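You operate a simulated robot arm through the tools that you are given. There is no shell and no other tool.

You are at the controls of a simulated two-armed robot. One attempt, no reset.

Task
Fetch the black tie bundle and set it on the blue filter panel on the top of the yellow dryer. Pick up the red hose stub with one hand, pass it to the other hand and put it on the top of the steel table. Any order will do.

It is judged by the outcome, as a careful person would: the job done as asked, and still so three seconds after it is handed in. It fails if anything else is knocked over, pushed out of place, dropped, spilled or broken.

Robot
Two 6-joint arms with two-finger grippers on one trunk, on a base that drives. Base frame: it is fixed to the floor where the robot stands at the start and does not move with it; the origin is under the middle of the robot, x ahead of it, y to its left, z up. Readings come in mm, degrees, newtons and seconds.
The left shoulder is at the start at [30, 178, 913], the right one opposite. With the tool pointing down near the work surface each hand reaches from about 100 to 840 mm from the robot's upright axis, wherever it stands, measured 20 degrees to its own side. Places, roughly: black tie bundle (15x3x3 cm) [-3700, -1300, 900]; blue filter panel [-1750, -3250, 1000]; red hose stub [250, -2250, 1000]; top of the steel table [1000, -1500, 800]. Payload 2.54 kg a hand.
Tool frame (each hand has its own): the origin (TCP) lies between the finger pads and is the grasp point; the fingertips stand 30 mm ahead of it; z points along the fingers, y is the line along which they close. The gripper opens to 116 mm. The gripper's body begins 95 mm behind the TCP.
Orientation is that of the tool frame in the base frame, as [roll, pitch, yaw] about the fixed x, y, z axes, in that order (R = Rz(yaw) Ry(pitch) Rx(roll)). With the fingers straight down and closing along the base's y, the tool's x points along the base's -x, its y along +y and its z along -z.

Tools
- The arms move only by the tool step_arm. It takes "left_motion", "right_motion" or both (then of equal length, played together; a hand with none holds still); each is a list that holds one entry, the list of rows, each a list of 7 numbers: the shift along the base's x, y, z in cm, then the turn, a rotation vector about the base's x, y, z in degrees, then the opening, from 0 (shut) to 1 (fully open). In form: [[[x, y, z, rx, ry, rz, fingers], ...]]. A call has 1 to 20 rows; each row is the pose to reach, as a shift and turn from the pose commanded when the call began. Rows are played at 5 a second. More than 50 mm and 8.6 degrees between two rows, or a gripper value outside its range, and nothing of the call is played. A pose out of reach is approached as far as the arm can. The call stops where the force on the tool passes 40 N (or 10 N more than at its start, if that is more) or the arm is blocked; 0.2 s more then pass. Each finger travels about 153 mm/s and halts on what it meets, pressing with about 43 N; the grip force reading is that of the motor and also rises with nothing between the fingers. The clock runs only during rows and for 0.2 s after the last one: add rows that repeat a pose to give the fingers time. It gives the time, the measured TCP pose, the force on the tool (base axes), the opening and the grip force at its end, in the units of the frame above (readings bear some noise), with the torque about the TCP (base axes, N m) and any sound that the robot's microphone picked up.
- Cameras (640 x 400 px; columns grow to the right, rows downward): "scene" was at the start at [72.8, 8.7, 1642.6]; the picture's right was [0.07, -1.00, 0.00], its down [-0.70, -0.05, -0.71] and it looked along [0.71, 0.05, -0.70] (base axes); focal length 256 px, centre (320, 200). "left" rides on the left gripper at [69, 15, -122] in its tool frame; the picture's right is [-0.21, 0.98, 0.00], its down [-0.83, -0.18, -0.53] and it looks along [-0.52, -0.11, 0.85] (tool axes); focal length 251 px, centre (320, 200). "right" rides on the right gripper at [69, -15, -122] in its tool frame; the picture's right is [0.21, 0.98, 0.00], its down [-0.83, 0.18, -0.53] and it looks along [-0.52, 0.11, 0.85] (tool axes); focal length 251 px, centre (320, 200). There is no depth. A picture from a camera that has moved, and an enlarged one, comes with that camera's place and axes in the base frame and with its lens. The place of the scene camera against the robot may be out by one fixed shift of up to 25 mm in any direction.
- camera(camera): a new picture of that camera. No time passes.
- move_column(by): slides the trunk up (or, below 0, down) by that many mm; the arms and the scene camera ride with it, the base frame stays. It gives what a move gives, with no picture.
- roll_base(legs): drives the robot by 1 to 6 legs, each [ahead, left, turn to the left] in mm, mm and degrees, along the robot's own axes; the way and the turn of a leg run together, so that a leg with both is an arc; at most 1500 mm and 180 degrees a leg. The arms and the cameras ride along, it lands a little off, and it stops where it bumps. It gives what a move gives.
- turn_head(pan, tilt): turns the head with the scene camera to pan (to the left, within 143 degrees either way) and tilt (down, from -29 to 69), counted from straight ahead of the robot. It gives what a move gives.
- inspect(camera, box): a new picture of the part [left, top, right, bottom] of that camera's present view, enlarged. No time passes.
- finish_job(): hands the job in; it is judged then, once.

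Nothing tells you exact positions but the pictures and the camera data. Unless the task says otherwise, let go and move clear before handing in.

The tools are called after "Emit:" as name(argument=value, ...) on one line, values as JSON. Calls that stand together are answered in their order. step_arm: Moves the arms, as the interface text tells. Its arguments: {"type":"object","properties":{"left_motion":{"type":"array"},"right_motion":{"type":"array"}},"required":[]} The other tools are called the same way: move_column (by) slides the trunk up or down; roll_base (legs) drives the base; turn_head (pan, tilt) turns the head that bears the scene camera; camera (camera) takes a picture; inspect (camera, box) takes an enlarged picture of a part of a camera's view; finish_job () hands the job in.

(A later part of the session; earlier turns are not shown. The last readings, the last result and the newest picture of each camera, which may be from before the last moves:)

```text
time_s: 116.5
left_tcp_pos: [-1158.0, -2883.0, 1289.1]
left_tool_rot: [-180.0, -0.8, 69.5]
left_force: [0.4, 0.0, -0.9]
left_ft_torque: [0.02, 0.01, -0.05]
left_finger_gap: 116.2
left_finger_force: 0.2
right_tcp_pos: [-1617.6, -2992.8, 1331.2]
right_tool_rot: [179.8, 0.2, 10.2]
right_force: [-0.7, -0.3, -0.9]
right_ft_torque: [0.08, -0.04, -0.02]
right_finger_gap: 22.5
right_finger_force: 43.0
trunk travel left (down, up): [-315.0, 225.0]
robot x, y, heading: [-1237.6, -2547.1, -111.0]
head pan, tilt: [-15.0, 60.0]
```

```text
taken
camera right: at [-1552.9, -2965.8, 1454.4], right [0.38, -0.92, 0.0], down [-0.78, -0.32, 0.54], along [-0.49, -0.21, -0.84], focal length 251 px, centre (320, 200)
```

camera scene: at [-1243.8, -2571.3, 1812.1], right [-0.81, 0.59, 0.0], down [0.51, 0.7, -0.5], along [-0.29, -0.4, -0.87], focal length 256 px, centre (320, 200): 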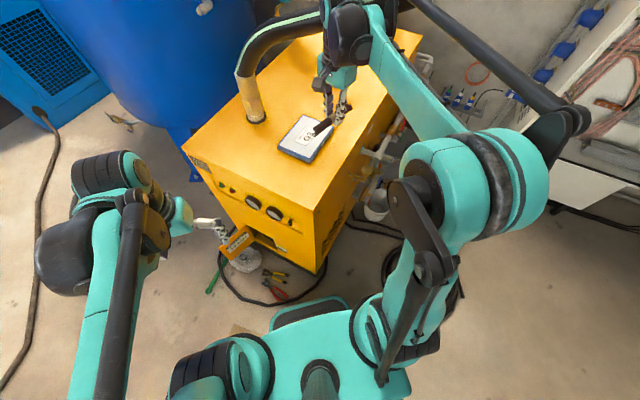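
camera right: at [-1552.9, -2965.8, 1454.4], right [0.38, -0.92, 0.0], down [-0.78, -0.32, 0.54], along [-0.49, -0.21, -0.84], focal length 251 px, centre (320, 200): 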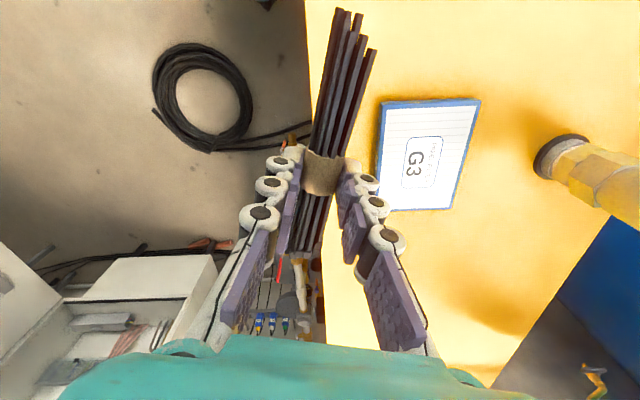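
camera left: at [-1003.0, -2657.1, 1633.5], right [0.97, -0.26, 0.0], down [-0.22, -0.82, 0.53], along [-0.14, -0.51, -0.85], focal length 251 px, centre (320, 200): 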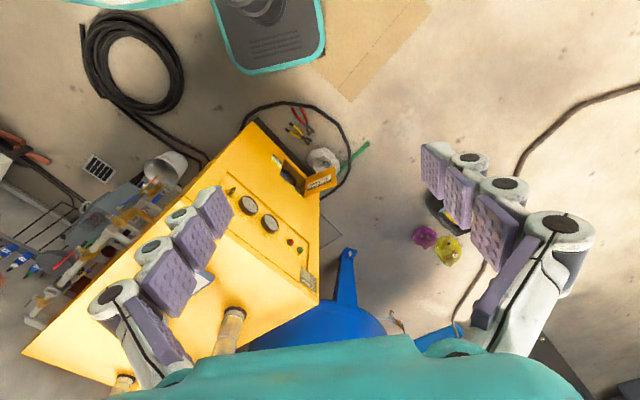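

The views agree on the panel (centre about (-1648, -3189), z 1050). The thick black hose passes about 150 mm beyond it, so I'll set the bundle on the nearer half of the panel; I move in steps and look.

Emit:
step_arm(right_motion=[[[-0.5, -2, -1, 0, 0, 2, 0], [-1, -4.5, -3, 0, 0, 4, 0], [-1.6, -7, -5, 0, 0, 6, 0], [-2.2, -9, -7, 0, 0, 8, 0], [-2.6, -10.5, -8, 0, 0, 10, 0]]])

Emit:
turn_head(pan=-10, tilt=45)

Emit:
camera(camera="scene")

Emit:
camera(camera="right")

Emit:
camera(camera="left")

```text
time_s: 117.7
left_tcp_pos: [-1158.4, -2882.3, 1289.3]
left_tool_rot: [-180.0, -0.7, 69.4]
left_force: [0.5, 0.0, 1.4]
left_ft_torque: [0.02, 0.02, -0.02]
left_finger_gap: 116.3
left_finger_force: 0.0
right_tcp_pos: [-1642.2, -3095.5, 1252.9]
right_tool_rot: [179.8, 0.3, 20.1]
right_force: [0.0, -0.1, -0.2]
right_ft_torque: [0.03, -0.02, 0.0]
right_finger_gap: 22.3
right_finger_force: 43.3
trunk travel left (down, up): [-315.0, 225.0]
robot x, y, heading: [-1239.7, -2543.9, -110.8]
head pan, tilt: [-15.0, 60.0]
```

```text
time_s: 118.5
left_tcp_pos: [-1157.1, -2880.0, 1289.6]
left_tool_rot: [180.0, -0.7, 69.4]
left_force: [0.1, 0.5, 0.1]
left_ft_torque: [0.0, 0.02, 0.01]
left_finger_gap: 116.0
left_finger_force: 0.1
right_tcp_pos: [-1642.9, -3095.3, 1252.2]
right_tool_rot: [179.8, 0.2, 20.0]
right_force: [-0.2, 1.0, -0.2]
right_ft_torque: [0.02, -0.01, 0.01]
right_finger_gap: 22.6
right_finger_force: 43.0
trunk travel left (down, up): [-315.0, 225.0]
robot x, y, heading: [-1235.7, -2538.1, -111.0]
head pan, tilt: [-10.0, 45.0]
```

```text
taken
camera scene: at [-1245.7, -2584.1, 1831.6], right [-0.86, 0.52, 0.0], down [0.37, 0.61, -0.71], along [-0.36, -0.6, -0.71], focal length 256 px, centre (320, 200)
```

scene: 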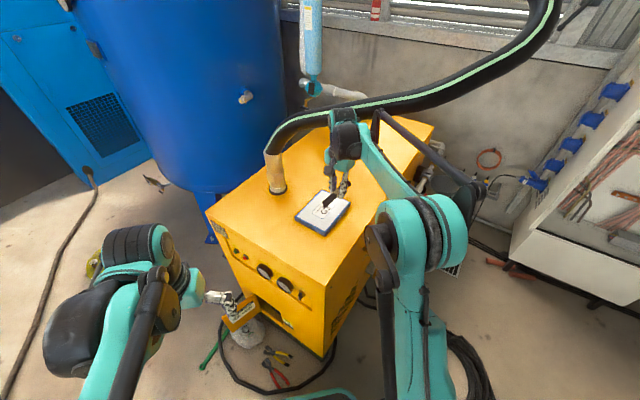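

```text
taken
camera right: at [-1583.4, -3056.7, 1375.0], right [0.54, -0.84, 0.0], down [-0.71, -0.45, 0.54], along [-0.45, -0.29, -0.84], focal length 251 px, centre (320, 200)
```

right: 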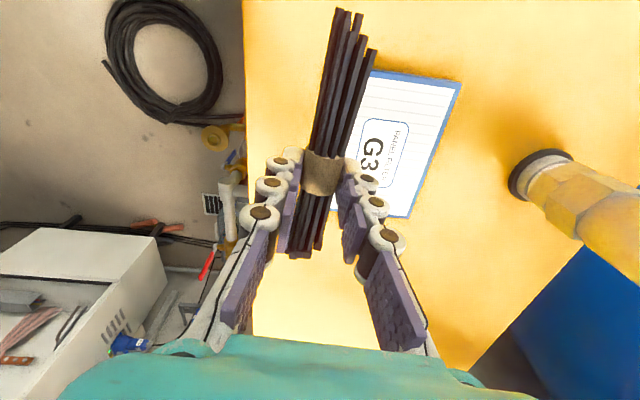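

```text
taken
camera left: at [-1120.1, -2823.5, 1413.3], right [0.84, -0.54, 0.0], down [-0.46, -0.72, 0.52], along [-0.29, -0.44, -0.85], focal length 251 px, centre (320, 200)
```

left: 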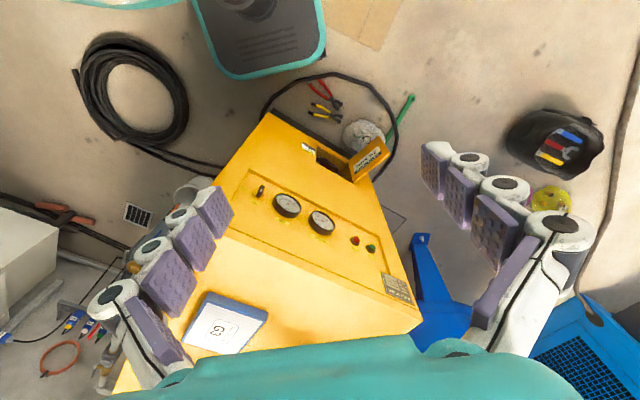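

The bundle is over the panel and the wrist stays clear of the hose. I move to the final spot and lower to about 40 mm above.

Emit:
step_arm(right_motion=[[[-0.4, -2, -1, 0, 0, 1.5, 0], [-0.8, -4.5, -3, 0, 0, 3, 0], [-1.3, -6.9, -5.5, 0, 0, 4.6, 0], [-1.3, -6.9, -8, 0, 0, 4.6, 0], [-1.3, -6.9, -10.5, 0, 0, 4.6, 0], [-1.3, -6.9, -12, 0, 0, 4.6, 0]]])

Emit:
camera(camera="right")

Emit:
inspect(camera="scene", box=[240, 80, 440, 260])

Emit:
inspect(camera="left", box=[60, 200, 300, 400])

```text
time_s: 119.9
left_tcp_pos: [-1157.6, -2880.7, 1291.0]
left_tool_rot: [180.0, -0.7, 69.4]
left_force: [-0.6, 0.0, 0.4]
left_ft_torque: [0.0, 0.0, 0.0]
left_finger_gap: 116.2
left_finger_force: 0.1
right_tcp_pos: [-1654.4, -3165.1, 1132.7]
right_tool_rot: [179.9, 0.1, 24.6]
right_force: [-0.5, 1.0, -0.5]
right_ft_torque: [0.06, 0.01, 0.03]
right_finger_gap: 22.3
right_finger_force: 42.7
trunk travel left (down, up): [-315.0, 225.0]
robot x, y, heading: [-1236.3, -2544.1, -111.3]
head pan, tilt: [-10.0, 45.0]
```

```text
taken
camera right: at [-1599.0, -3121.6, 1254.7], right [0.6, -0.8, 0.0], down [-0.67, -0.51, 0.54], along [-0.43, -0.33, -0.84], focal length 251 px, centre (320, 200)
```

right: 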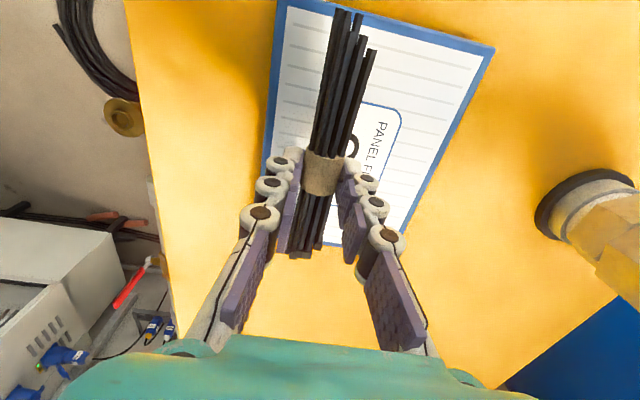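

```text
2.22 times, centred on (340, 170) of scene
camera zoom: at [-1245.9, -2584.5, 1831.7], right [-0.86, 0.52, 0.0], down [0.37, 0.61, -0.71], along [-0.36, -0.61, -0.71], focal length 568 px, centre (276, 267)
```

zoom: 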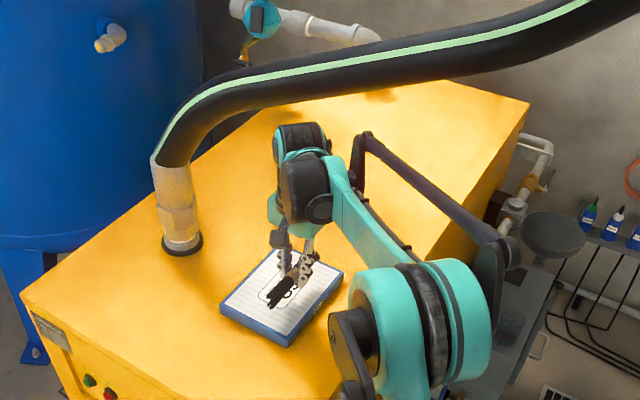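

```text
2.00 times, centred on (180, 300) of left
camera zoom: at [-1120.2, -2823.7, 1413.3], right [0.84, -0.54, 0.0], down [-0.46, -0.72, 0.52], along [-0.29, -0.44, -0.85], focal length 503 px, centre (600, 0)
```

zoom: 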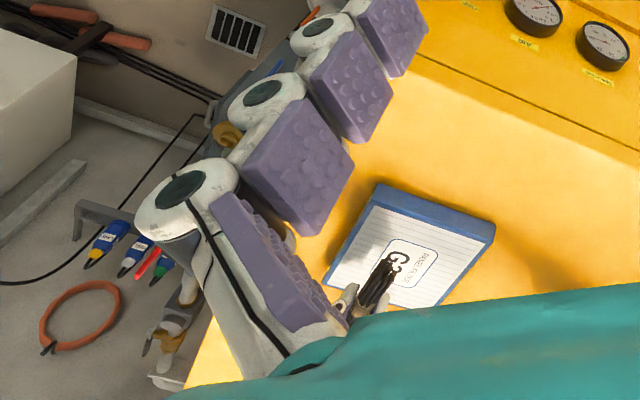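

The bundle is nearly centred; I shift 16 mm west along the panel and lower it in small steps.

Emit:
step_arm(right_motion=[[[-0.7, -0.3, 0, 0, 0, 0, 0], [-1.4, -0.7, -1, 0, 0, 0, 0], [-1.4, -0.7, -2, 0, 0, 0, 0], [-1.4, -0.7, -2.6, 0, 0, 0, 0], [-1.4, -0.7, -3.1, 0, 0, 0, 0], [-1.4, -0.7, -3.5, 0, 0, 0, 0]]])

Emit:
inspect(camera="scene", box=[290, 160, 370, 240])

Emit:
camera(camera="right")

```text
time_s: 121.3
left_tcp_pos: [-1157.6, -2881.5, 1289.7]
left_tool_rot: [180.0, -0.7, 69.5]
left_force: [-0.4, 0.1, -0.4]
left_ft_torque: [0.01, 0.01, 0.03]
left_finger_gap: 116.0
left_finger_force: 0.0
right_tcp_pos: [-1668.7, -3173.5, 1098.0]
right_tool_rot: [179.8, 0.2, 24.6]
right_force: [0.4, 0.7, 0.6]
right_ft_torque: [0.01, -0.03, -0.03]
right_finger_gap: 22.8
right_finger_force: 42.8
trunk travel left (down, up): [-315.0, 225.0]
robot x, y, heading: [-1235.5, -2541.9, -111.2]
head pan, tilt: [-10.0, 45.0]
```

```text
5.00 times, centred on (330, 200) of scene
camera zoom: at [-1245.8, -2584.4, 1831.7], right [-0.86, 0.52, 0.0], down [0.37, 0.61, -0.71], along [-0.37, -0.61, -0.71], focal length 1278 px, centre (270, 200)
```

zoom: 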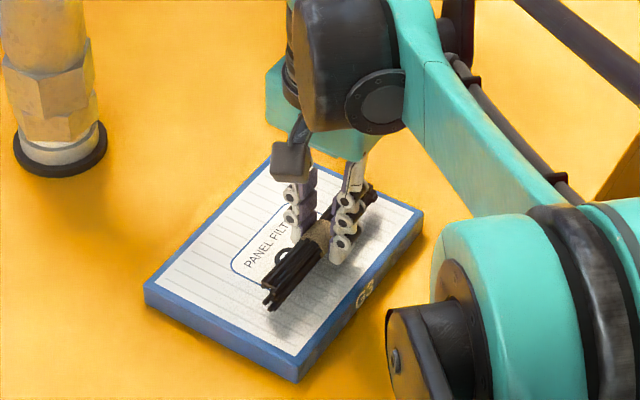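

```text
taken
camera right: at [-1613.6, -3128.9, 1220.3], right [0.6, -0.8, 0.0], down [-0.67, -0.51, 0.54], along [-0.43, -0.33, -0.84], focal length 251 px, centre (320, 200)
```

right: 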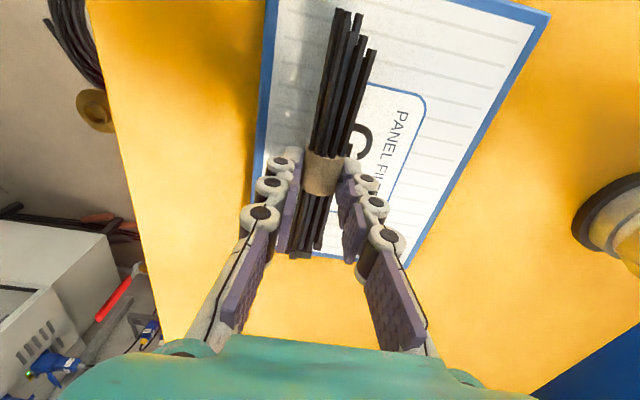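

The bundle hovers a little above the panel, all of it over the panel. I lower the last millimetres.

Emit:
step_arm(right_motion=[[[0, 0, -0.3, 0, 0, 0, 0], [0, 0, -0.6, 0, 0, 0, 0], [0, 0, -0.8, 0, 0, 0, 0], [0, 0, -0.8, 0, 0, 0, 0]]])

Emit:
inspect(camera="scene", box=[290, 160, 370, 240])

```text
time_s: 122.3
left_tcp_pos: [-1158.5, -2880.4, 1290.7]
left_tool_rot: [179.9, -0.8, 69.5]
left_force: [-0.5, 0.8, 0.7]
left_ft_torque: [0.02, -0.03, 0.0]
left_finger_gap: 116.0
left_finger_force: 0.0
right_tcp_pos: [-1669.5, -3172.9, 1091.1]
right_tool_rot: [179.9, 0.2, 24.7]
right_force: [0.1, -0.5, 0.3]
right_ft_torque: [0.0, 0.01, 0.01]
right_finger_gap: 22.5
right_finger_force: 43.1
trunk travel left (down, up): [-315.0, 225.0]
robot x, y, heading: [-1235.3, -2546.4, -111.1]
head pan, tilt: [-10.0, 45.0]
```

```text
5.00 times, centred on (330, 200) of scene
camera zoom: at [-1245.8, -2584.3, 1831.7], right [-0.86, 0.52, 0.0], down [0.37, 0.61, -0.71], along [-0.37, -0.61, -0.71], focal length 1278 px, centre (270, 200)
```

zoom: 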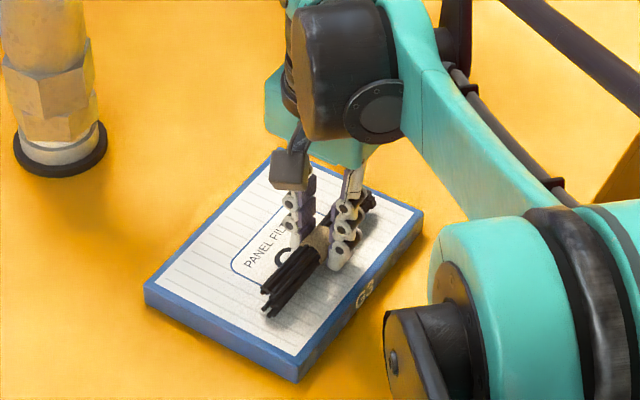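

No contact yet. I continue down in 2 mm steps.

Emit:
step_arm(right_motion=[[[0, 0, -0.2, 0, 0, 0, 0], [0, 0, -0.4, 0, 0, 0, 0], [0, 0, -0.5, 0, 0, 0, 0], [0, 0, -0.5, 0, 0, 0, 0]]])

Emit:
inspect(camera="scene", box=[290, 160, 370, 240])

```text
time_s: 123.3
left_tcp_pos: [-1156.5, -2880.8, 1290.7]
left_tool_rot: [180.0, -0.7, 69.4]
left_force: [-0.7, 0.0, -1.0]
left_ft_torque: [0.02, 0.02, -0.03]
left_finger_gap: 115.8
left_finger_force: 0.0
right_tcp_pos: [-1668.9, -3172.1, 1086.4]
right_tool_rot: [179.6, 0.4, 24.7]
right_force: [-3.3, -5.1, 15.1]
right_ft_torque: [-0.03, 0.09, 0.04]
right_finger_gap: 22.5
right_finger_force: 42.4
trunk travel left (down, up): [-315.0, 225.0]
robot x, y, heading: [-1238.6, -2546.8, -111.1]
head pan, tilt: [-10.0, 45.0]
```

```text
5.00 times, centred on (330, 200) of scene
camera zoom: at [-1245.0, -2583.5, 1831.9], right [-0.86, 0.52, 0.0], down [0.36, 0.61, -0.71], along [-0.37, -0.61, -0.71], focal length 1278 px, centre (270, 200)
```

zoom: 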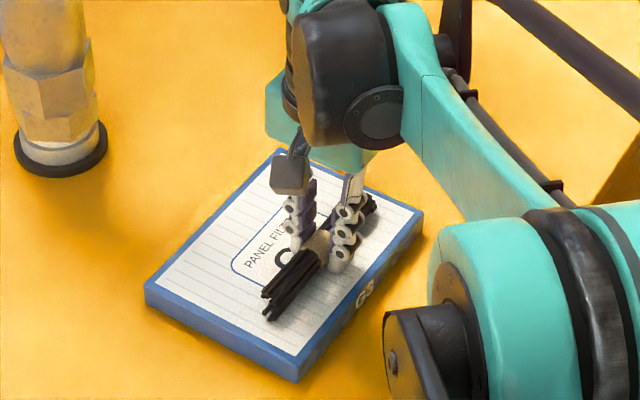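

Contact at 15 N. I ease off a touch and open the fingers.

Emit:
step_arm(right_motion=[[[0, 0, 0.2, 0, 0, 0, 0], [0, 0, 0.2, 0, 0, 0, 0.22], [0, 0, 0.2, 0, 0, 0, 0.28], [0, 0, 0.2, 0, 0, 0, 0.4], [0, 0, 0.2, 0, 0, 0, 0.5], [0, 0, 0.2, 0, 0, 0, 0.5]]])

Emit:
camera(camera="right")

Emit:
inspect(camera="scene", box=[290, 160, 370, 240])

```text
time_s: 124.7
left_tcp_pos: [-1158.0, -2882.2, 1289.6]
left_tool_rot: [179.9, -0.7, 69.4]
left_force: [-0.4, -0.8, -0.6]
left_ft_torque: [-0.01, 0.01, 0.04]
left_finger_gap: 115.8
left_finger_force: 0.0
right_tcp_pos: [-1669.0, -3172.3, 1087.0]
right_tool_rot: [179.9, 0.2, 24.7]
right_force: [0.3, -0.3, 0.7]
right_ft_torque: [-0.01, 0.0, -0.01]
right_finger_gap: 58.1
right_finger_force: 0.1
trunk travel left (down, up): [-315.0, 225.0]
robot x, y, heading: [-1235.5, -2542.7, -111.2]
head pan, tilt: [-10.0, 45.0]
```

```text
taken
camera right: at [-1613.1, -3129.0, 1209.4], right [0.6, -0.8, 0.0], down [-0.67, -0.51, 0.54], along [-0.43, -0.33, -0.84], focal length 251 px, centre (320, 200)
```

right: 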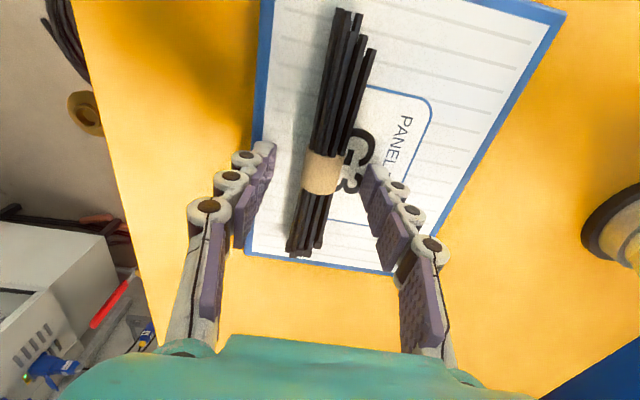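

```text
5.00 times, centred on (330, 200) of scene
camera zoom: at [-1245.7, -2584.2, 1831.7], right [-0.86, 0.52, 0.0], down [0.37, 0.61, -0.71], along [-0.37, -0.61, -0.71], focal length 1278 px, centre (270, 200)
```

zoom: 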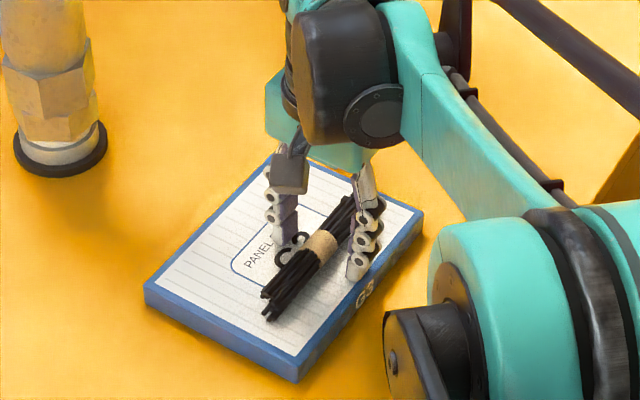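

The bundle rests on the panel. I lift the hand straight up and draw it back.

Emit:
step_arm(right_motion=[[[0, 0, 1, 0, 0, 0, 0.5], [0, 0, 3, 0, 0, 0, 0.5], [0, 0, 6, 0, 0, 0, 0.5], [0, 0, 9, 0, 0, 0, 0.5], [0, 0.5, 12, 0, 0, 0, 0.5], [0.5, 3, 15, 0, 0, 0, 0.5], [1.5, 7, 18, 0, 0, -4, 0.5], [2.5, 11, 21, 0, 0, -9, 0.5], [3.5, 15, 23, 0, 0, -14, 0.5], [4.5, 19, 24, 0, 0, -19, 0.5], [5.5, 23, 24, 0, 0, -24, 0.5], [6.5, 27, 24, 0, 0, -29, 0.5], [7.5, 31, 24, 0, 0, -33, 0.5], [8.4, 35, 24, 0, 0, -33, 0.5], [8.4, 38, 24, 0, 0, -33, 0.5]]])

Emit:
camera(camera="scene")

Emit:
inspect(camera="scene", box=[270, 150, 390, 250])

```text
refused: row 7 steps farther than a row can; nothing moved
```

```text
taken
camera scene: at [-1245.7, -2584.2, 1831.7], right [-0.86, 0.52, 0.0], down [0.37, 0.61, -0.71], along [-0.37, -0.61, -0.71], focal length 256 px, centre (320, 200)
```

scene: 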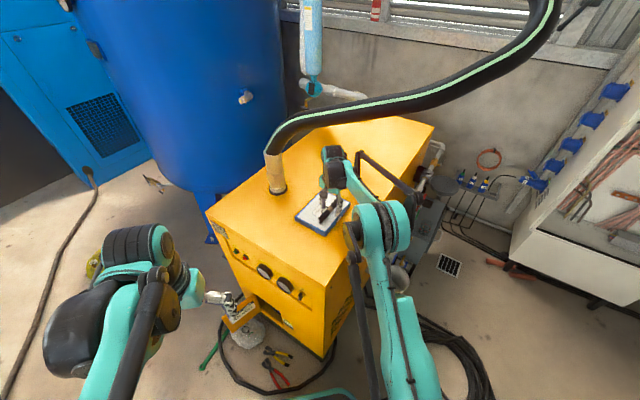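

```text
4.00 times, centred on (330, 200) of scene
camera zoom: at [-1245.7, -2584.2, 1831.7], right [-0.86, 0.52, 0.0], down [0.37, 0.61, -0.71], along [-0.37, -0.61, -0.71], focal length 1022 px, centre (280, 200)
```

zoom: 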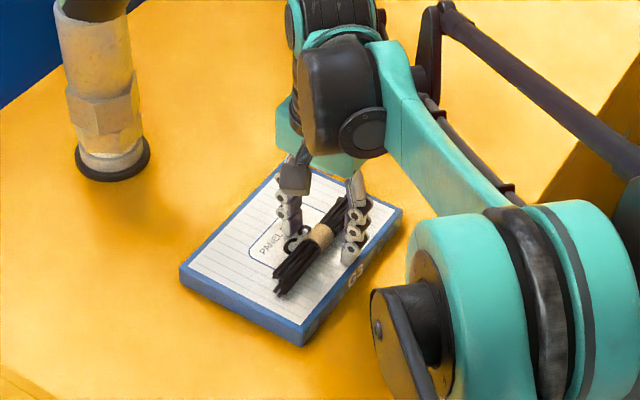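

One row stepped too far; nothing moved. I repeat with smaller steps.

Emit:
step_arm(right_motion=[[[0, 0, 1, 0, 0, 0, 0.5], [0, 0, 3, 0, 0, 0, 0.5], [0, 0, 6, 0, 0, 0, 0.5], [0, 0, 9, 0, 0, 0, 0.5], [0, 0.5, 12, 0, 0, 0, 0.5], [0.5, 3, 15, 0, 0, 0, 0.5], [1, 6, 18, 0, 0, -4, 0.5], [1.8, 9, 21, 0, 0, -9, 0.5], [2.6, 13, 22, 0, 0, -14, 0.5], [3.5, 17, 23, 0, 0, -19, 0.5], [4.5, 21, 24, 0, 0, -24, 0.5], [5.5, 25, 24, 0, 0, -29, 0.5], [6.5, 29, 24, 0, 0, -33, 0.5], [7.5, 33, 24, 0, 0, -33, 0.5], [8.4, 37, 24, 0, 0, -33, 0.5]]])

Emit:
camera(camera="scene")

Emit:
inspect(camera="scene", box=[270, 150, 390, 250])

```text
time_s: 127.9
left_tcp_pos: [-1156.5, -2878.5, 1290.5]
left_tool_rot: [-180.0, -0.5, 69.4]
left_force: [0.2, 0.3, 0.0]
left_ft_torque: [-0.02, -0.01, -0.03]
left_finger_gap: 116.1
left_finger_force: 0.0
right_tcp_pos: [-1583.5, -2798.8, 1328.4]
right_tool_rot: [179.7, 0.1, -8.3]
right_force: [0.1, 0.7, 0.3]
right_ft_torque: [-0.05, 0.03, -0.03]
right_finger_gap: 58.1
right_finger_force: 0.0
trunk travel left (down, up): [-315.0, 225.0]
robot x, y, heading: [-1234.5, -2545.3, -111.2]
head pan, tilt: [-10.0, 45.0]
```

```text
taken
camera scene: at [-1244.6, -2581.4, 1831.8], right [-0.86, 0.52, 0.0], down [0.36, 0.6, -0.71], along [-0.37, -0.61, -0.71], focal length 256 px, centre (320, 200)
```

scene: 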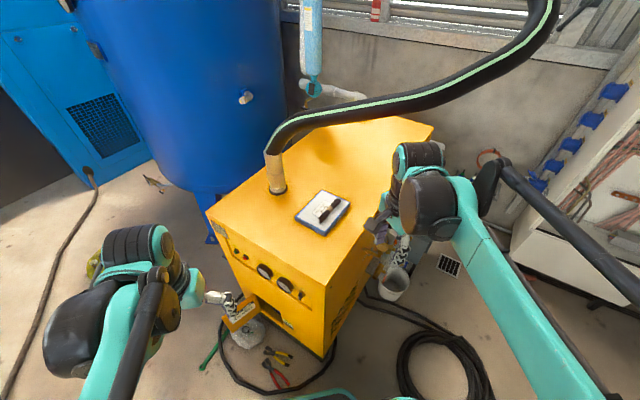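

```text
4.00 times, centred on (330, 200) of scene
camera zoom: at [-1244.6, -2581.4, 1831.8], right [-0.86, 0.52, 0.0], down [0.36, 0.6, -0.71], along [-0.37, -0.61, -0.71], focal length 1022 px, centre (280, 200)
```

zoom: 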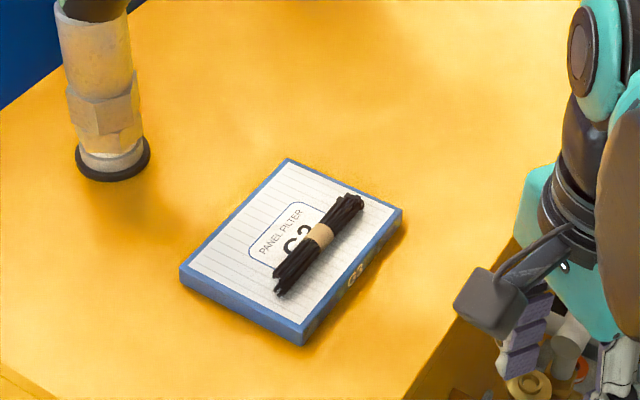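

The bundle lies well on the blue panel. Now I leave the dryer corner, keeping clear of trolley and hose, and look at the workbench for the red hose stub.

Emit:
move_column(by=200)

Emit:
roll_base(legs=[[-218, 382, 0]])

Emit:
turn_head(pan=110, tilt=35)

Emit:
camera(camera="scene")

```text
time_s: 130.1
left_tcp_pos: [-1158.8, -2880.1, 1490.1]
left_tool_rot: [180.0, -0.7, 69.5]
left_force: [0.0, 0.3, -0.7]
left_ft_torque: [-0.04, -0.01, 0.01]
left_finger_gap: 115.9
left_finger_force: 0.1
right_tcp_pos: [-1585.7, -2801.1, 1526.4]
right_tool_rot: [179.8, 0.2, -8.3]
right_force: [-0.5, -0.3, 1.2]
right_ft_torque: [-0.01, 0.0, 0.0]
right_finger_gap: 58.2
right_finger_force: 0.1
trunk travel left (down, up): [-515.0, 25.0]
robot x, y, heading: [-1234.5, -2542.4, -111.0]
head pan, tilt: [-10.0, 45.0]
```

```text
time_s: 132.7
left_tcp_pos: [-725.6, -2812.2, 1489.6]
left_tool_rot: [-180.0, -0.7, 69.5]
left_force: [0.2, -0.7, -0.2]
left_ft_torque: [0.0, 0.0, 0.0]
left_finger_gap: 116.0
left_finger_force: 0.1
right_tcp_pos: [-1152.1, -2733.7, 1527.3]
right_tool_rot: [179.8, 0.3, -8.2]
right_force: [0.8, -0.5, 0.4]
right_ft_torque: [-0.01, 0.01, -0.03]
right_finger_gap: 58.1
right_finger_force: 0.1
trunk travel left (down, up): [-515.0, 25.0]
robot x, y, heading: [-803.5, -2475.5, -110.8]
head pan, tilt: [-10.0, 45.0]
```

```text
time_s: 134.7
left_tcp_pos: [-723.9, -2812.7, 1490.3]
left_tool_rot: [-180.0, -0.7, 69.5]
left_force: [-0.2, 0.0, -0.8]
left_ft_torque: [0.02, -0.01, 0.03]
left_finger_gap: 115.9
left_finger_force: 0.1
right_tcp_pos: [-1151.1, -2734.0, 1525.9]
right_tool_rot: [179.8, 0.3, -8.2]
right_force: [0.7, 0.4, 0.0]
right_ft_torque: [0.0, 0.05, 0.01]
right_finger_gap: 58.0
right_finger_force: 0.0
trunk travel left (down, up): [-515.0, 25.0]
robot x, y, heading: [-801.8, -2477.3, -110.9]
head pan, tilt: [110.0, 35.0]
```

```text
taken
camera scene: at [-682.3, -2447.5, 2046.5], right [-0.02, -1.0, 0.0], down [-0.57, 0.01, -0.82], along [0.82, -0.01, -0.57], focal length 256 px, centre (320, 200)
```

scene: 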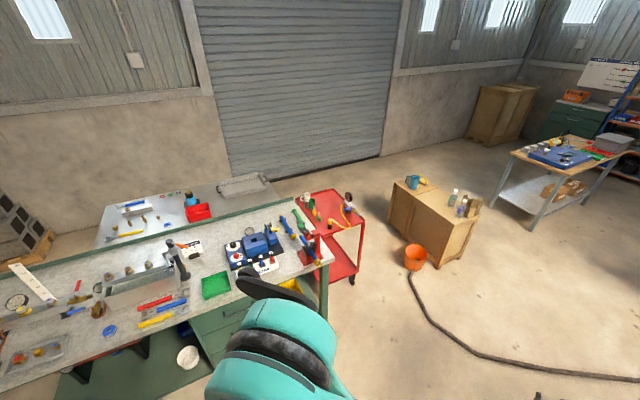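

I zoom in on the bench's far end to find the red hose stub.

Emit:
inspect(camera="scene", box=[190, 180, 350, 300])

Emit:
inspect(camera="scene", box=[0, 220, 220, 385])

```text
3.33 times, centred on (270, 240) of scene
camera zoom: at [-682.3, -2447.5, 2046.5], right [-0.02, -1.0, 0.0], down [-0.57, 0.01, -0.82], along [0.82, -0.01, -0.57], focal length 852 px, centre (487, 67)
```

zoom: 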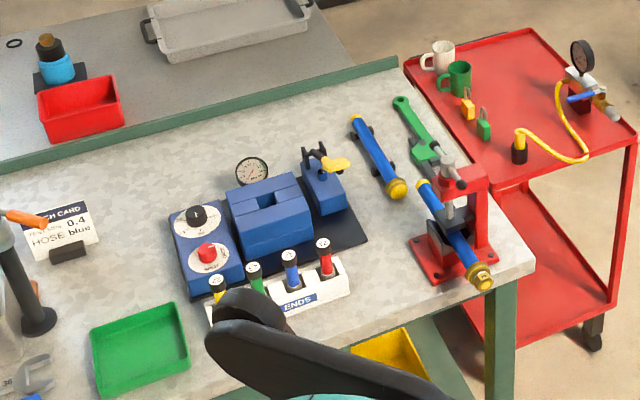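

```text
2.42 times, centred on (110, 302) of scene
camera zoom: at [-682.3, -2447.5, 2046.5], right [-0.02, -1.0, 0.0], down [-0.57, 0.01, -0.82], along [0.82, -0.01, -0.57], focal length 620 px, centre (829, -48)
```

zoom: 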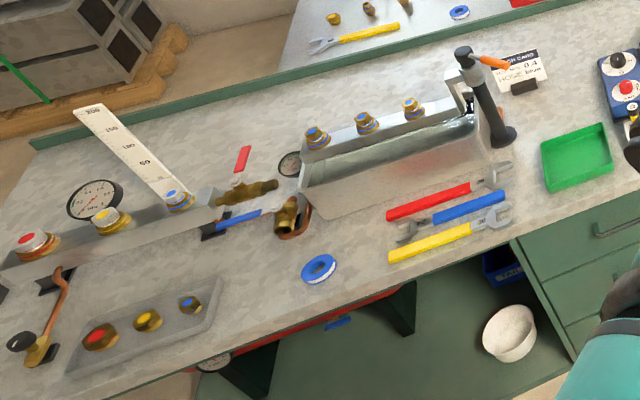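

The red hose stub stands in a white rack ("ENDS") near the far end of the bench, about (300, -2200). I turn toward the bench and drive to within reach of it.

Emit:
roll_base(legs=[[0, 0, 138], [350, -80, 0]])

Emit:
turn_head(pan=-10, tilt=45)

Emit:
camera(camera="scene")

Emit:
camera(camera="right")

```text
time_s: 142.7
left_tcp_pos: [-291.8, -2086.4, 1490.4]
left_tool_rot: [180.0, -0.8, -152.3]
left_force: [-0.5, 0.6, -0.5]
left_ft_torque: [-0.01, -0.05, 0.03]
left_finger_gap: 116.1
left_finger_force: 0.0
right_tcp_pos: [-25.0, -2430.1, 1527.3]
right_tool_rot: [179.7, 0.1, 130.0]
right_force: [0.1, 0.4, -0.8]
right_ft_torque: [-0.02, 0.01, 0.01]
right_finger_gap: 58.0
right_finger_force: 0.1
trunk travel left (down, up): [-515.0, 25.0]
robot x, y, heading: [-459.0, -2387.2, 27.1]
head pan, tilt: [110.0, 35.0]
```

```text
time_s: 144.7
left_tcp_pos: [-290.4, -2085.3, 1490.5]
left_tool_rot: [179.9, -0.7, -152.3]
left_force: [-0.3, -0.3, -0.4]
left_ft_torque: [-0.01, 0.03, 0.02]
left_finger_gap: 116.0
left_finger_force: 0.1
right_tcp_pos: [-23.8, -2428.7, 1527.0]
right_tool_rot: [179.8, 0.1, 130.0]
right_force: [-0.2, 0.0, -0.4]
right_ft_torque: [0.02, -0.02, 0.0]
right_finger_gap: 57.9
right_finger_force: 0.1
trunk travel left (down, up): [-515.0, 25.0]
robot x, y, heading: [-458.0, -2386.8, 27.4]
head pan, tilt: [-10.0, 45.0]
```

```text
taken
camera scene: at [-384.1, -2375.4, 2031.7], right [0.3, -0.95, 0.0], down [-0.68, -0.21, -0.71], along [0.68, 0.21, -0.71], focal length 256 px, centre (320, 200)
```

scene: 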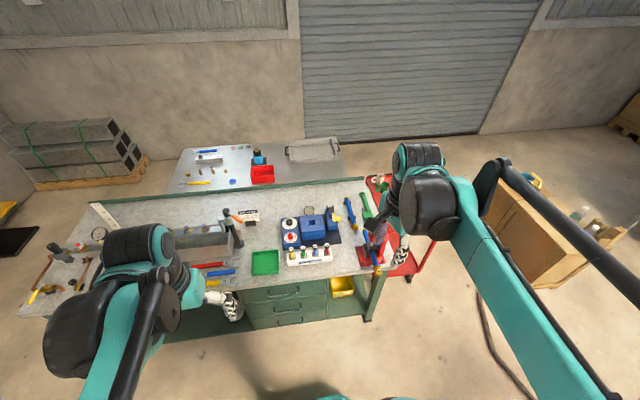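

```text
taken
camera right: at [-82.1, -2386.5, 1649.3], right [0.61, 0.79, 0.0], down [0.67, -0.52, 0.54], along [0.43, -0.33, -0.84], focal length 251 px, centre (320, 200)
```

right: 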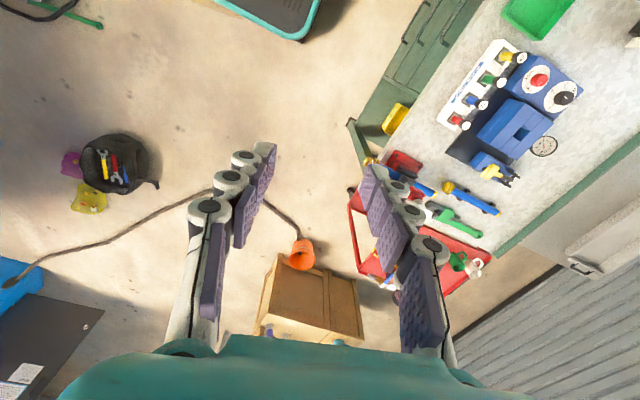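

Emit:
inspect(camera="scene", box=[230, 190, 390, 300])

Emit:
inspect(camera="right", box=[400, 0, 640, 160])

```text
3.64 times, centred on (310, 245) of scene
camera zoom: at [-384.1, -2375.4, 2031.7], right [0.3, -0.95, 0.0], down [-0.68, -0.21, -0.71], along [0.68, 0.21, -0.71], focal length 929 px, centre (356, 36)
```

zoom: 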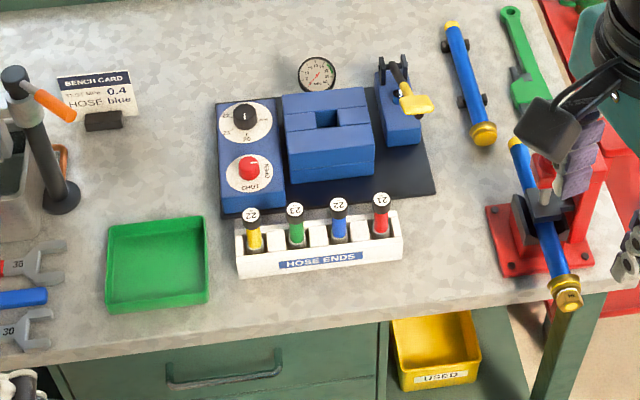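

```text
2.50 times, centred on (520, 80) of right
camera zoom: at [-82.1, -2386.5, 1649.3], right [0.61, 0.79, 0.0], down [0.67, -0.52, 0.54], along [0.43, -0.33, -0.84], focal length 629 px, centre (-180, 500)
```

zoom: 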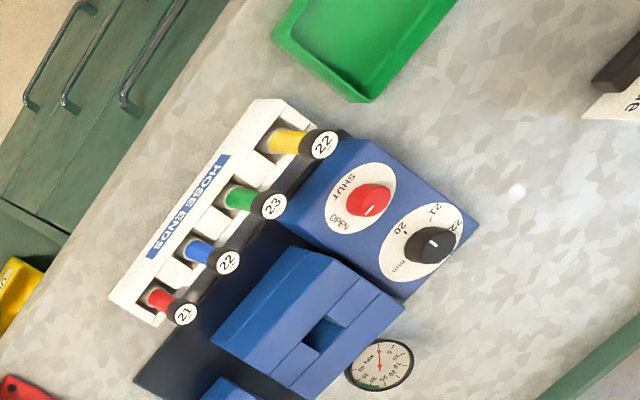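

The stub (cap "21") is the right-most in the HOSE ENDS rack. I lower the trunk to get a second view for its exact place.

Emit:
move_column(by=-250)

Emit:
camera(camera="right")

Emit:
inspect(camera="right", box=[440, 0, 640, 160])

Emit:
inspect(camera="scene", box=[230, 190, 430, 315])

```text
time_s: 147.3
left_tcp_pos: [-291.2, -2085.7, 1240.9]
left_tool_rot: [179.9, -0.7, -152.3]
left_force: [0.8, 0.5, -0.3]
left_ft_torque: [-0.01, 0.01, -0.01]
left_finger_gap: 115.9
left_finger_force: 0.1
right_tcp_pos: [-24.6, -2429.6, 1277.6]
right_tool_rot: [179.8, 0.2, 130.0]
right_force: [0.2, 0.2, 0.0]
right_ft_torque: [0.0, 0.02, 0.04]
right_finger_gap: 58.0
right_finger_force: 0.0
trunk travel left (down, up): [-265.0, 275.0]
robot x, y, heading: [-457.0, -2386.0, 26.9]
head pan, tilt: [-10.0, 45.0]
```

```text
taken
camera right: at [-82.2, -2386.6, 1399.5], right [0.61, 0.79, 0.0], down [0.67, -0.52, 0.54], along [0.43, -0.33, -0.84], focal length 251 px, centre (320, 200)
```

right: 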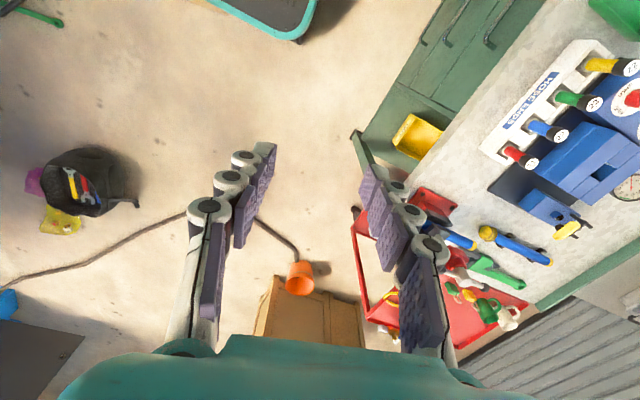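

```text
2.50 times, centred on (540, 80) of right
camera zoom: at [-82.2, -2386.6, 1399.5], right [0.61, 0.79, 0.0], down [0.67, -0.52, 0.54], along [0.43, -0.33, -0.84], focal length 629 px, centre (-230, 500)
```

zoom: 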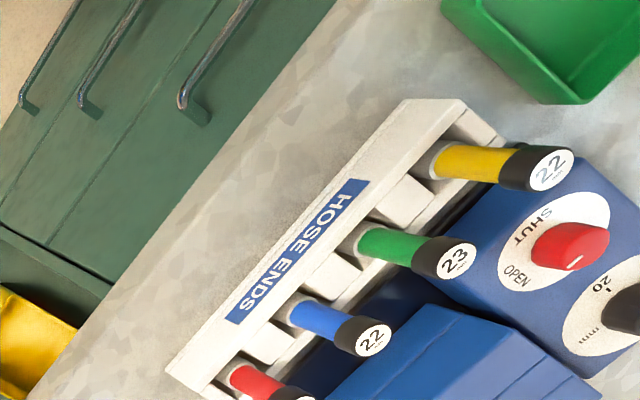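

```text
3.20 times, centred on (330, 252) of scene
camera zoom: at [-384.2, -2375.5, 1781.8], right [0.3, -0.96, 0.0], down [-0.68, -0.21, -0.71], along [0.68, 0.21, -0.71], focal length 818 px, centre (288, 32)
```

zoom: 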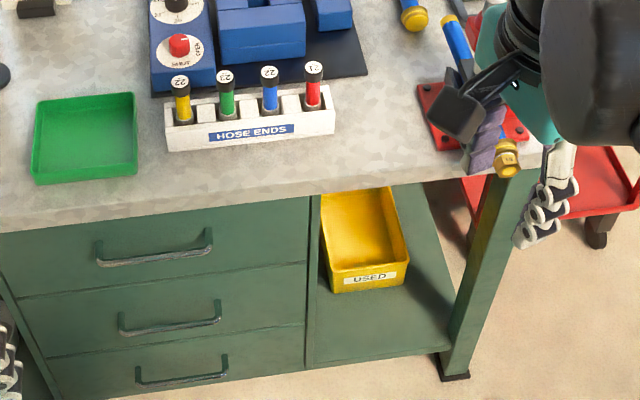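

Triangulating gives the red stub's cap at about (310, -2194), top near z 970, standing out of the rack from z≈900. I drive 150 mm closer and prepare to grasp from above with the fingers closing along the rack.

Emit:
roll_base(legs=[[150, 0, 0]])

Emit:
move_column(by=-60)

Emit:
camera(camera="right")

Emit:
camera(camera="scene")

```text
time_s: 148.7
left_tcp_pos: [-157.9, -2017.6, 1239.9]
left_tool_rot: [-179.9, -0.7, -152.3]
left_force: [-0.4, -0.2, -0.8]
left_ft_torque: [-0.02, 0.03, -0.03]
left_finger_gap: 116.1
left_finger_force: 0.0
right_tcp_pos: [109.0, -2360.5, 1277.0]
right_tool_rot: [179.8, 0.2, 130.0]
right_force: [0.6, -0.1, 0.4]
right_ft_torque: [-0.03, 0.03, 0.02]
right_finger_gap: 57.8
right_finger_force: 0.1
trunk travel left (down, up): [-265.0, 275.0]
robot x, y, heading: [-322.2, -2322.7, 27.2]
head pan, tilt: [-10.0, 45.0]
```

```text
time_s: 149.7
left_tcp_pos: [-159.3, -2017.1, 1179.5]
left_tool_rot: [180.0, -0.6, -152.2]
left_force: [0.4, 1.0, 0.2]
left_ft_torque: [0.01, -0.01, 0.02]
left_finger_gap: 115.7
left_finger_force: 0.0
right_tcp_pos: [108.9, -2360.3, 1218.0]
right_tool_rot: [179.9, 0.2, 130.0]
right_force: [-0.5, 0.0, -0.3]
right_ft_torque: [-0.03, 0.03, -0.02]
right_finger_gap: 58.0
right_finger_force: 0.1
trunk travel left (down, up): [-205.0, 335.0]
robot x, y, heading: [-322.1, -2319.3, 27.2]
head pan, tilt: [-10.0, 45.0]
```

```text
taken
camera right: at [50.8, -2318.6, 1339.4], right [0.61, 0.79, 0.0], down [0.67, -0.52, 0.54], along [0.43, -0.33, -0.84], focal length 251 px, centre (320, 200)
```

right: 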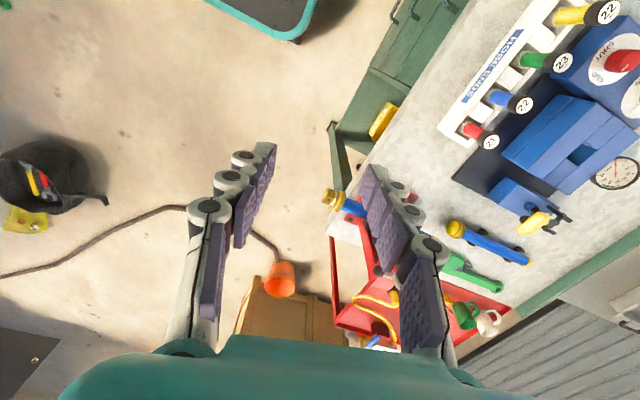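

```text
taken
camera scene: at [-251.2, -2307.2, 1721.8], right [0.3, -0.96, 0.0], down [-0.68, -0.21, -0.71], along [0.68, 0.21, -0.71], focal length 256 px, centre (320, 200)
```

scene: 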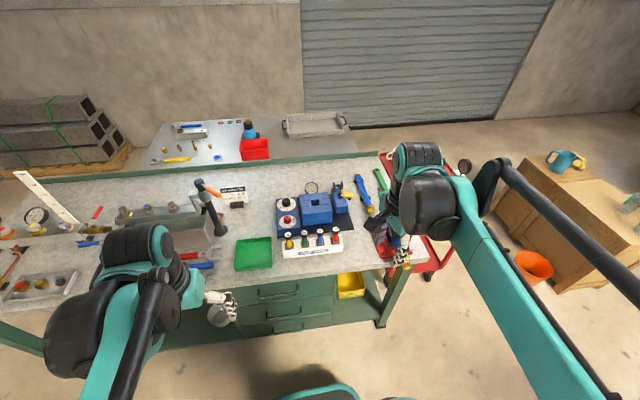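

The new view confirms the cap at (307, -2194). I move the right hand above it in the standard orientation with the fingers along the rack.

Emit:
step_arm(right_motion=[[[2, 1.7, 0, 0, 0, 7.5, 0.45], [4, 3.3, 0, 0, 0, 15, 0.42], [6, 5, 0, 0, 0, 22.6, 0.42], [8, 6.7, 0, 0, 0, 30.2, 0.42], [10, 8.3, 0, 0, 0, 37.8, 0.42], [12, 10, 0, 0, 0, 45.4, 0.42], [14, 11.7, -2, 0, 0, 53, 0.42], [16, 13.3, -4, 0, 0, 60.6, 0.42], [18, 15, -6, 0, 0, 68.2, 0.42], [19.8, 16.6, -8, 0, 0, 75.6, 0.42], [19.8, 16.6, -10, 0, 0, 75.6, 0.42]]])

Emit:
camera(camera="right")

Emit:
inspect(camera="scene", box=[240, 160, 400, 280])

```text
time_s: 152.1
left_tcp_pos: [-158.6, -2018.5, 1179.9]
left_tool_rot: [-179.9, -0.7, -152.3]
left_force: [-0.7, 0.5, -0.3]
left_ft_torque: [0.01, 0.0, 0.01]
left_finger_gap: 115.9
left_finger_force: 0.0
right_tcp_pos: [305.6, -2195.0, 1117.5]
right_tool_rot: [179.7, 0.2, -154.3]
right_force: [-0.6, -0.3, -0.3]
right_ft_torque: [-0.05, 0.0, 0.01]
right_finger_gap: 48.9
right_finger_force: 0.1
trunk travel left (down, up): [-205.0, 335.0]
robot x, y, heading: [-325.6, -2317.9, 27.1]
head pan, tilt: [-10.0, 45.0]
```

```text
taken
camera right: at [249.2, -2239.8, 1239.7], right [-0.62, 0.79, 0.0], down [0.66, 0.52, 0.54], along [0.42, 0.33, -0.84], focal length 251 px, centre (320, 200)
```

right: 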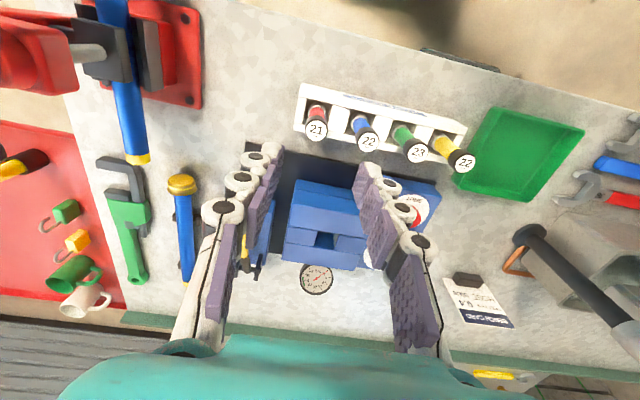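

```text
3.33 times, centred on (320, 220) of scene
camera zoom: at [-251.7, -2307.7, 1721.7], right [0.3, -0.96, 0.0], down [-0.68, -0.21, -0.71], along [0.68, 0.21, -0.71], focal length 852 px, centre (320, 133)
```

zoom: 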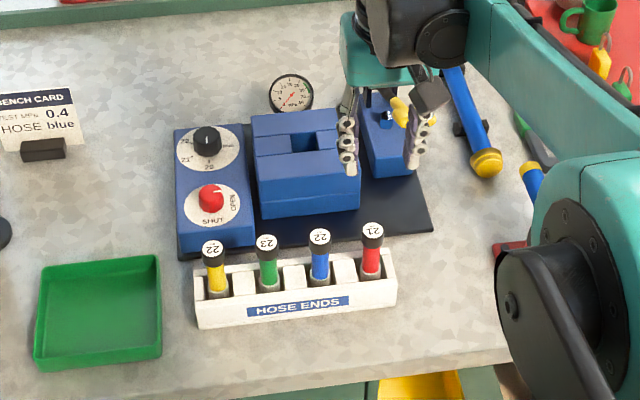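

The cap is at (313, -2194.5). I correct by 8 mm and descend to just above it to check alignment.

Emit:
step_arm(right_motion=[[[0.8, 0.05, 0, 0, 0, 0, 0.42], [0.8, 0.05, -4, 0, 0, 0, 0.42], [0.8, 0.05, -8, 0, 0, 0, 0.42], [0.8, 0.05, -10, 0, 0, 0, 0.42]]])

Emit:
camera(camera="right")

Emit:
inspect(camera="scene", box=[280, 180, 380, 260])

```text
time_s: 153.1
left_tcp_pos: [-156.8, -2017.2, 1179.5]
left_tool_rot: [-180.0, -0.7, -152.3]
left_force: [0.2, 0.2, -0.6]
left_ft_torque: [-0.04, 0.0, -0.03]
left_finger_gap: 115.9
left_finger_force: 0.1
right_tcp_pos: [314.6, -2194.8, 1016.4]
right_tool_rot: [179.8, 0.2, -154.5]
right_force: [-0.2, 0.1, -0.1]
right_ft_torque: [0.0, 0.0, 0.02]
right_finger_gap: 48.9
right_finger_force: 0.0
trunk travel left (down, up): [-205.0, 335.0]
robot x, y, heading: [-326.5, -2322.7, 27.2]
head pan, tilt: [-10.0, 45.0]
```

```text
taken
camera right: at [257.8, -2239.0, 1139.7], right [-0.62, 0.79, 0.0], down [0.67, 0.52, 0.54], along [0.42, 0.33, -0.84], focal length 251 px, centre (320, 200)
```

right: 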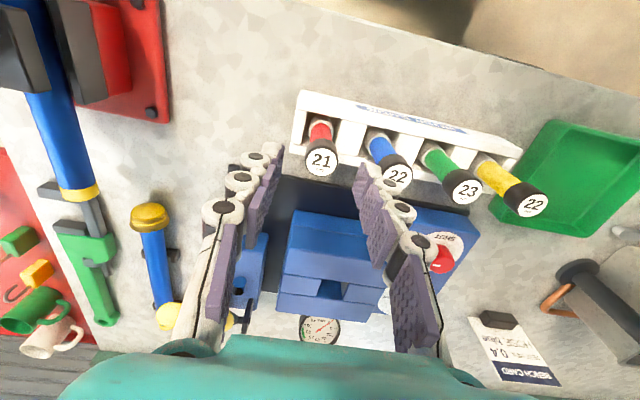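

```text
5.00 times, centred on (330, 220) of scene
camera zoom: at [-251.0, -2307.1, 1721.7], right [0.3, -0.96, 0.0], down [-0.68, -0.21, -0.71], along [0.68, 0.21, -0.71], focal length 1278 px, centre (270, 100)
```

zoom: 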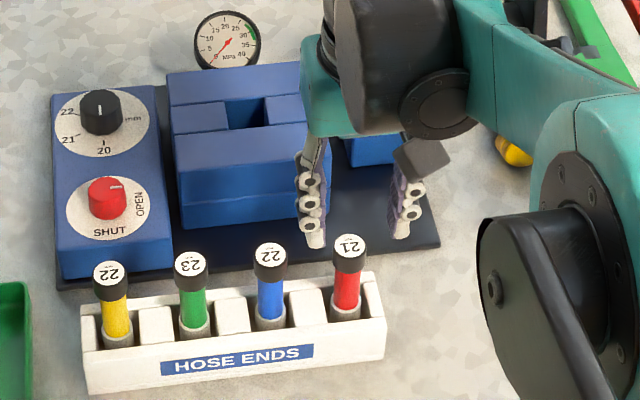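

The fingers straddle the red stub's cap evenly. I go down so the fingertips pass the cap and close.

Emit:
step_arm(right_motion=[[[-0.1, 0, -2, 0, 0, 0, 0.42], [-0.1, 0, -4, 0, 0, 0, 0.42], [-0.1, 0, -5.2, 0, 0, 0, 0.42], [-0.1, 0, -6, 0, 0, 0, 0.42], [-0.1, 0, -6, 0, 0, 0, 0.42]]])

Emit:
camera(camera="right")

Emit:
inspect(camera="scene", box=[280, 180, 380, 260])

```text
time_s: 154.3
left_tcp_pos: [-158.9, -2018.2, 1179.4]
left_tool_rot: [179.9, -0.7, -152.3]
left_force: [-0.5, 0.1, 0.0]
left_ft_torque: [0.02, 0.06, -0.02]
left_finger_gap: 116.0
left_finger_force: 0.0
right_tcp_pos: [313.2, -2193.8, 958.4]
right_tool_rot: [179.9, 0.2, -154.3]
right_force: [0.0, 0.2, 0.1]
right_ft_torque: [-0.02, 0.03, 0.03]
right_finger_gap: 48.7
right_finger_force: 0.0
trunk travel left (down, up): [-205.0, 335.0]
robot x, y, heading: [-323.0, -2318.9, 27.3]
head pan, tilt: [-10.0, 45.0]
```

```text
taken
camera right: at [256.3, -2239.3, 1079.5], right [-0.62, 0.79, 0.0], down [0.67, 0.52, 0.54], along [0.42, 0.33, -0.84], focal length 251 px, centre (320, 200)
```

right: 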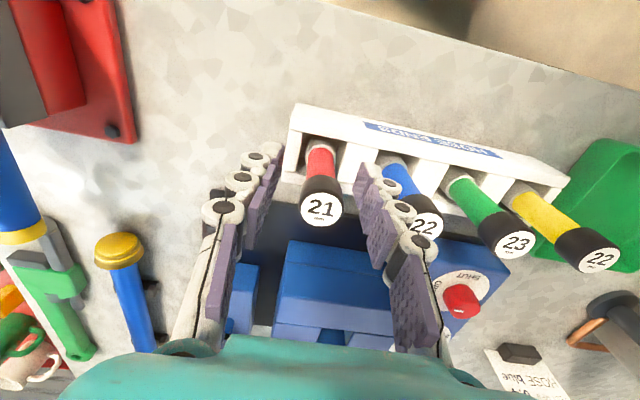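

```text
5.00 times, centred on (330, 220) of scene
camera zoom: at [-251.5, -2307.3, 1721.7], right [0.3, -0.96, 0.0], down [-0.68, -0.21, -0.71], along [0.68, 0.21, -0.71], focal length 1278 px, centre (270, 100)
```

zoom: 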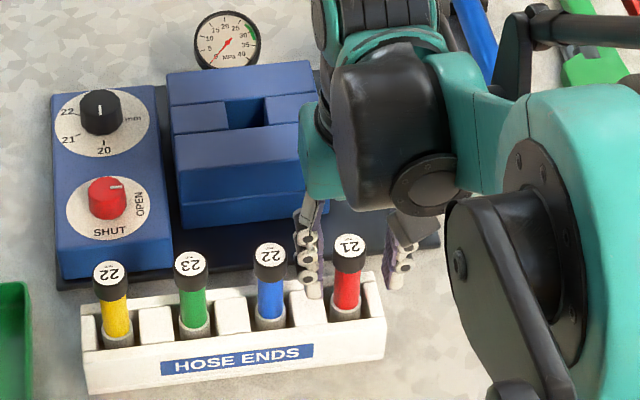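

The fingers flank the stub. I close them.

Emit:
step_arm(right_motion=[[[0, 0, 0, 0, 0, 0, 0.3], [0, 0, 0, 0, 0, 0, 0.15], [0, 0, 0, 0, 0, 0, 0], [0, 0, 0, 0, 0, 0, 0], [0, 0, 0, 0, 0, 0, 0]]])

Emit:
camera(camera="right")

```text
time_s: 155.5
left_tcp_pos: [-158.2, -2017.7, 1179.3]
left_tool_rot: [179.9, -0.7, -152.3]
left_force: [-0.5, -0.3, 0.5]
left_ft_torque: [-0.02, 0.0, -0.03]
left_finger_gap: 116.0
left_finger_force: 0.1
right_tcp_pos: [314.1, -2195.3, 958.6]
right_tool_rot: [179.7, 0.2, -154.4]
right_force: [0.1, 0.9, -0.4]
right_ft_torque: [-0.02, 0.03, -0.03]
right_finger_gap: 23.2
right_finger_force: 43.2
trunk travel left (down, up): [-205.0, 335.0]
robot x, y, heading: [-323.6, -2322.5, 27.3]
head pan, tilt: [-10.0, 45.0]
```

```text
taken
camera right: at [256.4, -2239.2, 1079.6], right [-0.62, 0.79, 0.0], down [0.67, 0.52, 0.54], along [0.42, 0.33, -0.84], focal length 251 px, centre (320, 200)
```

right: 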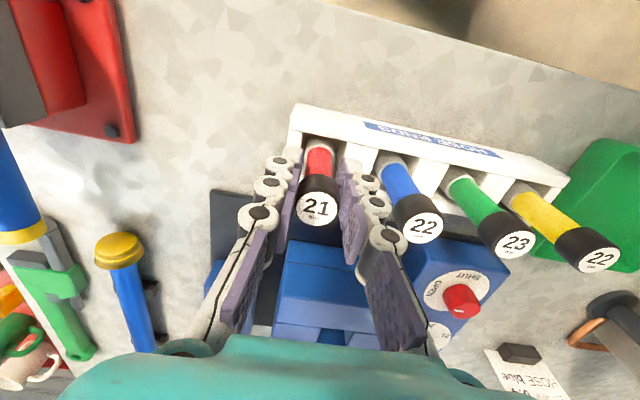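

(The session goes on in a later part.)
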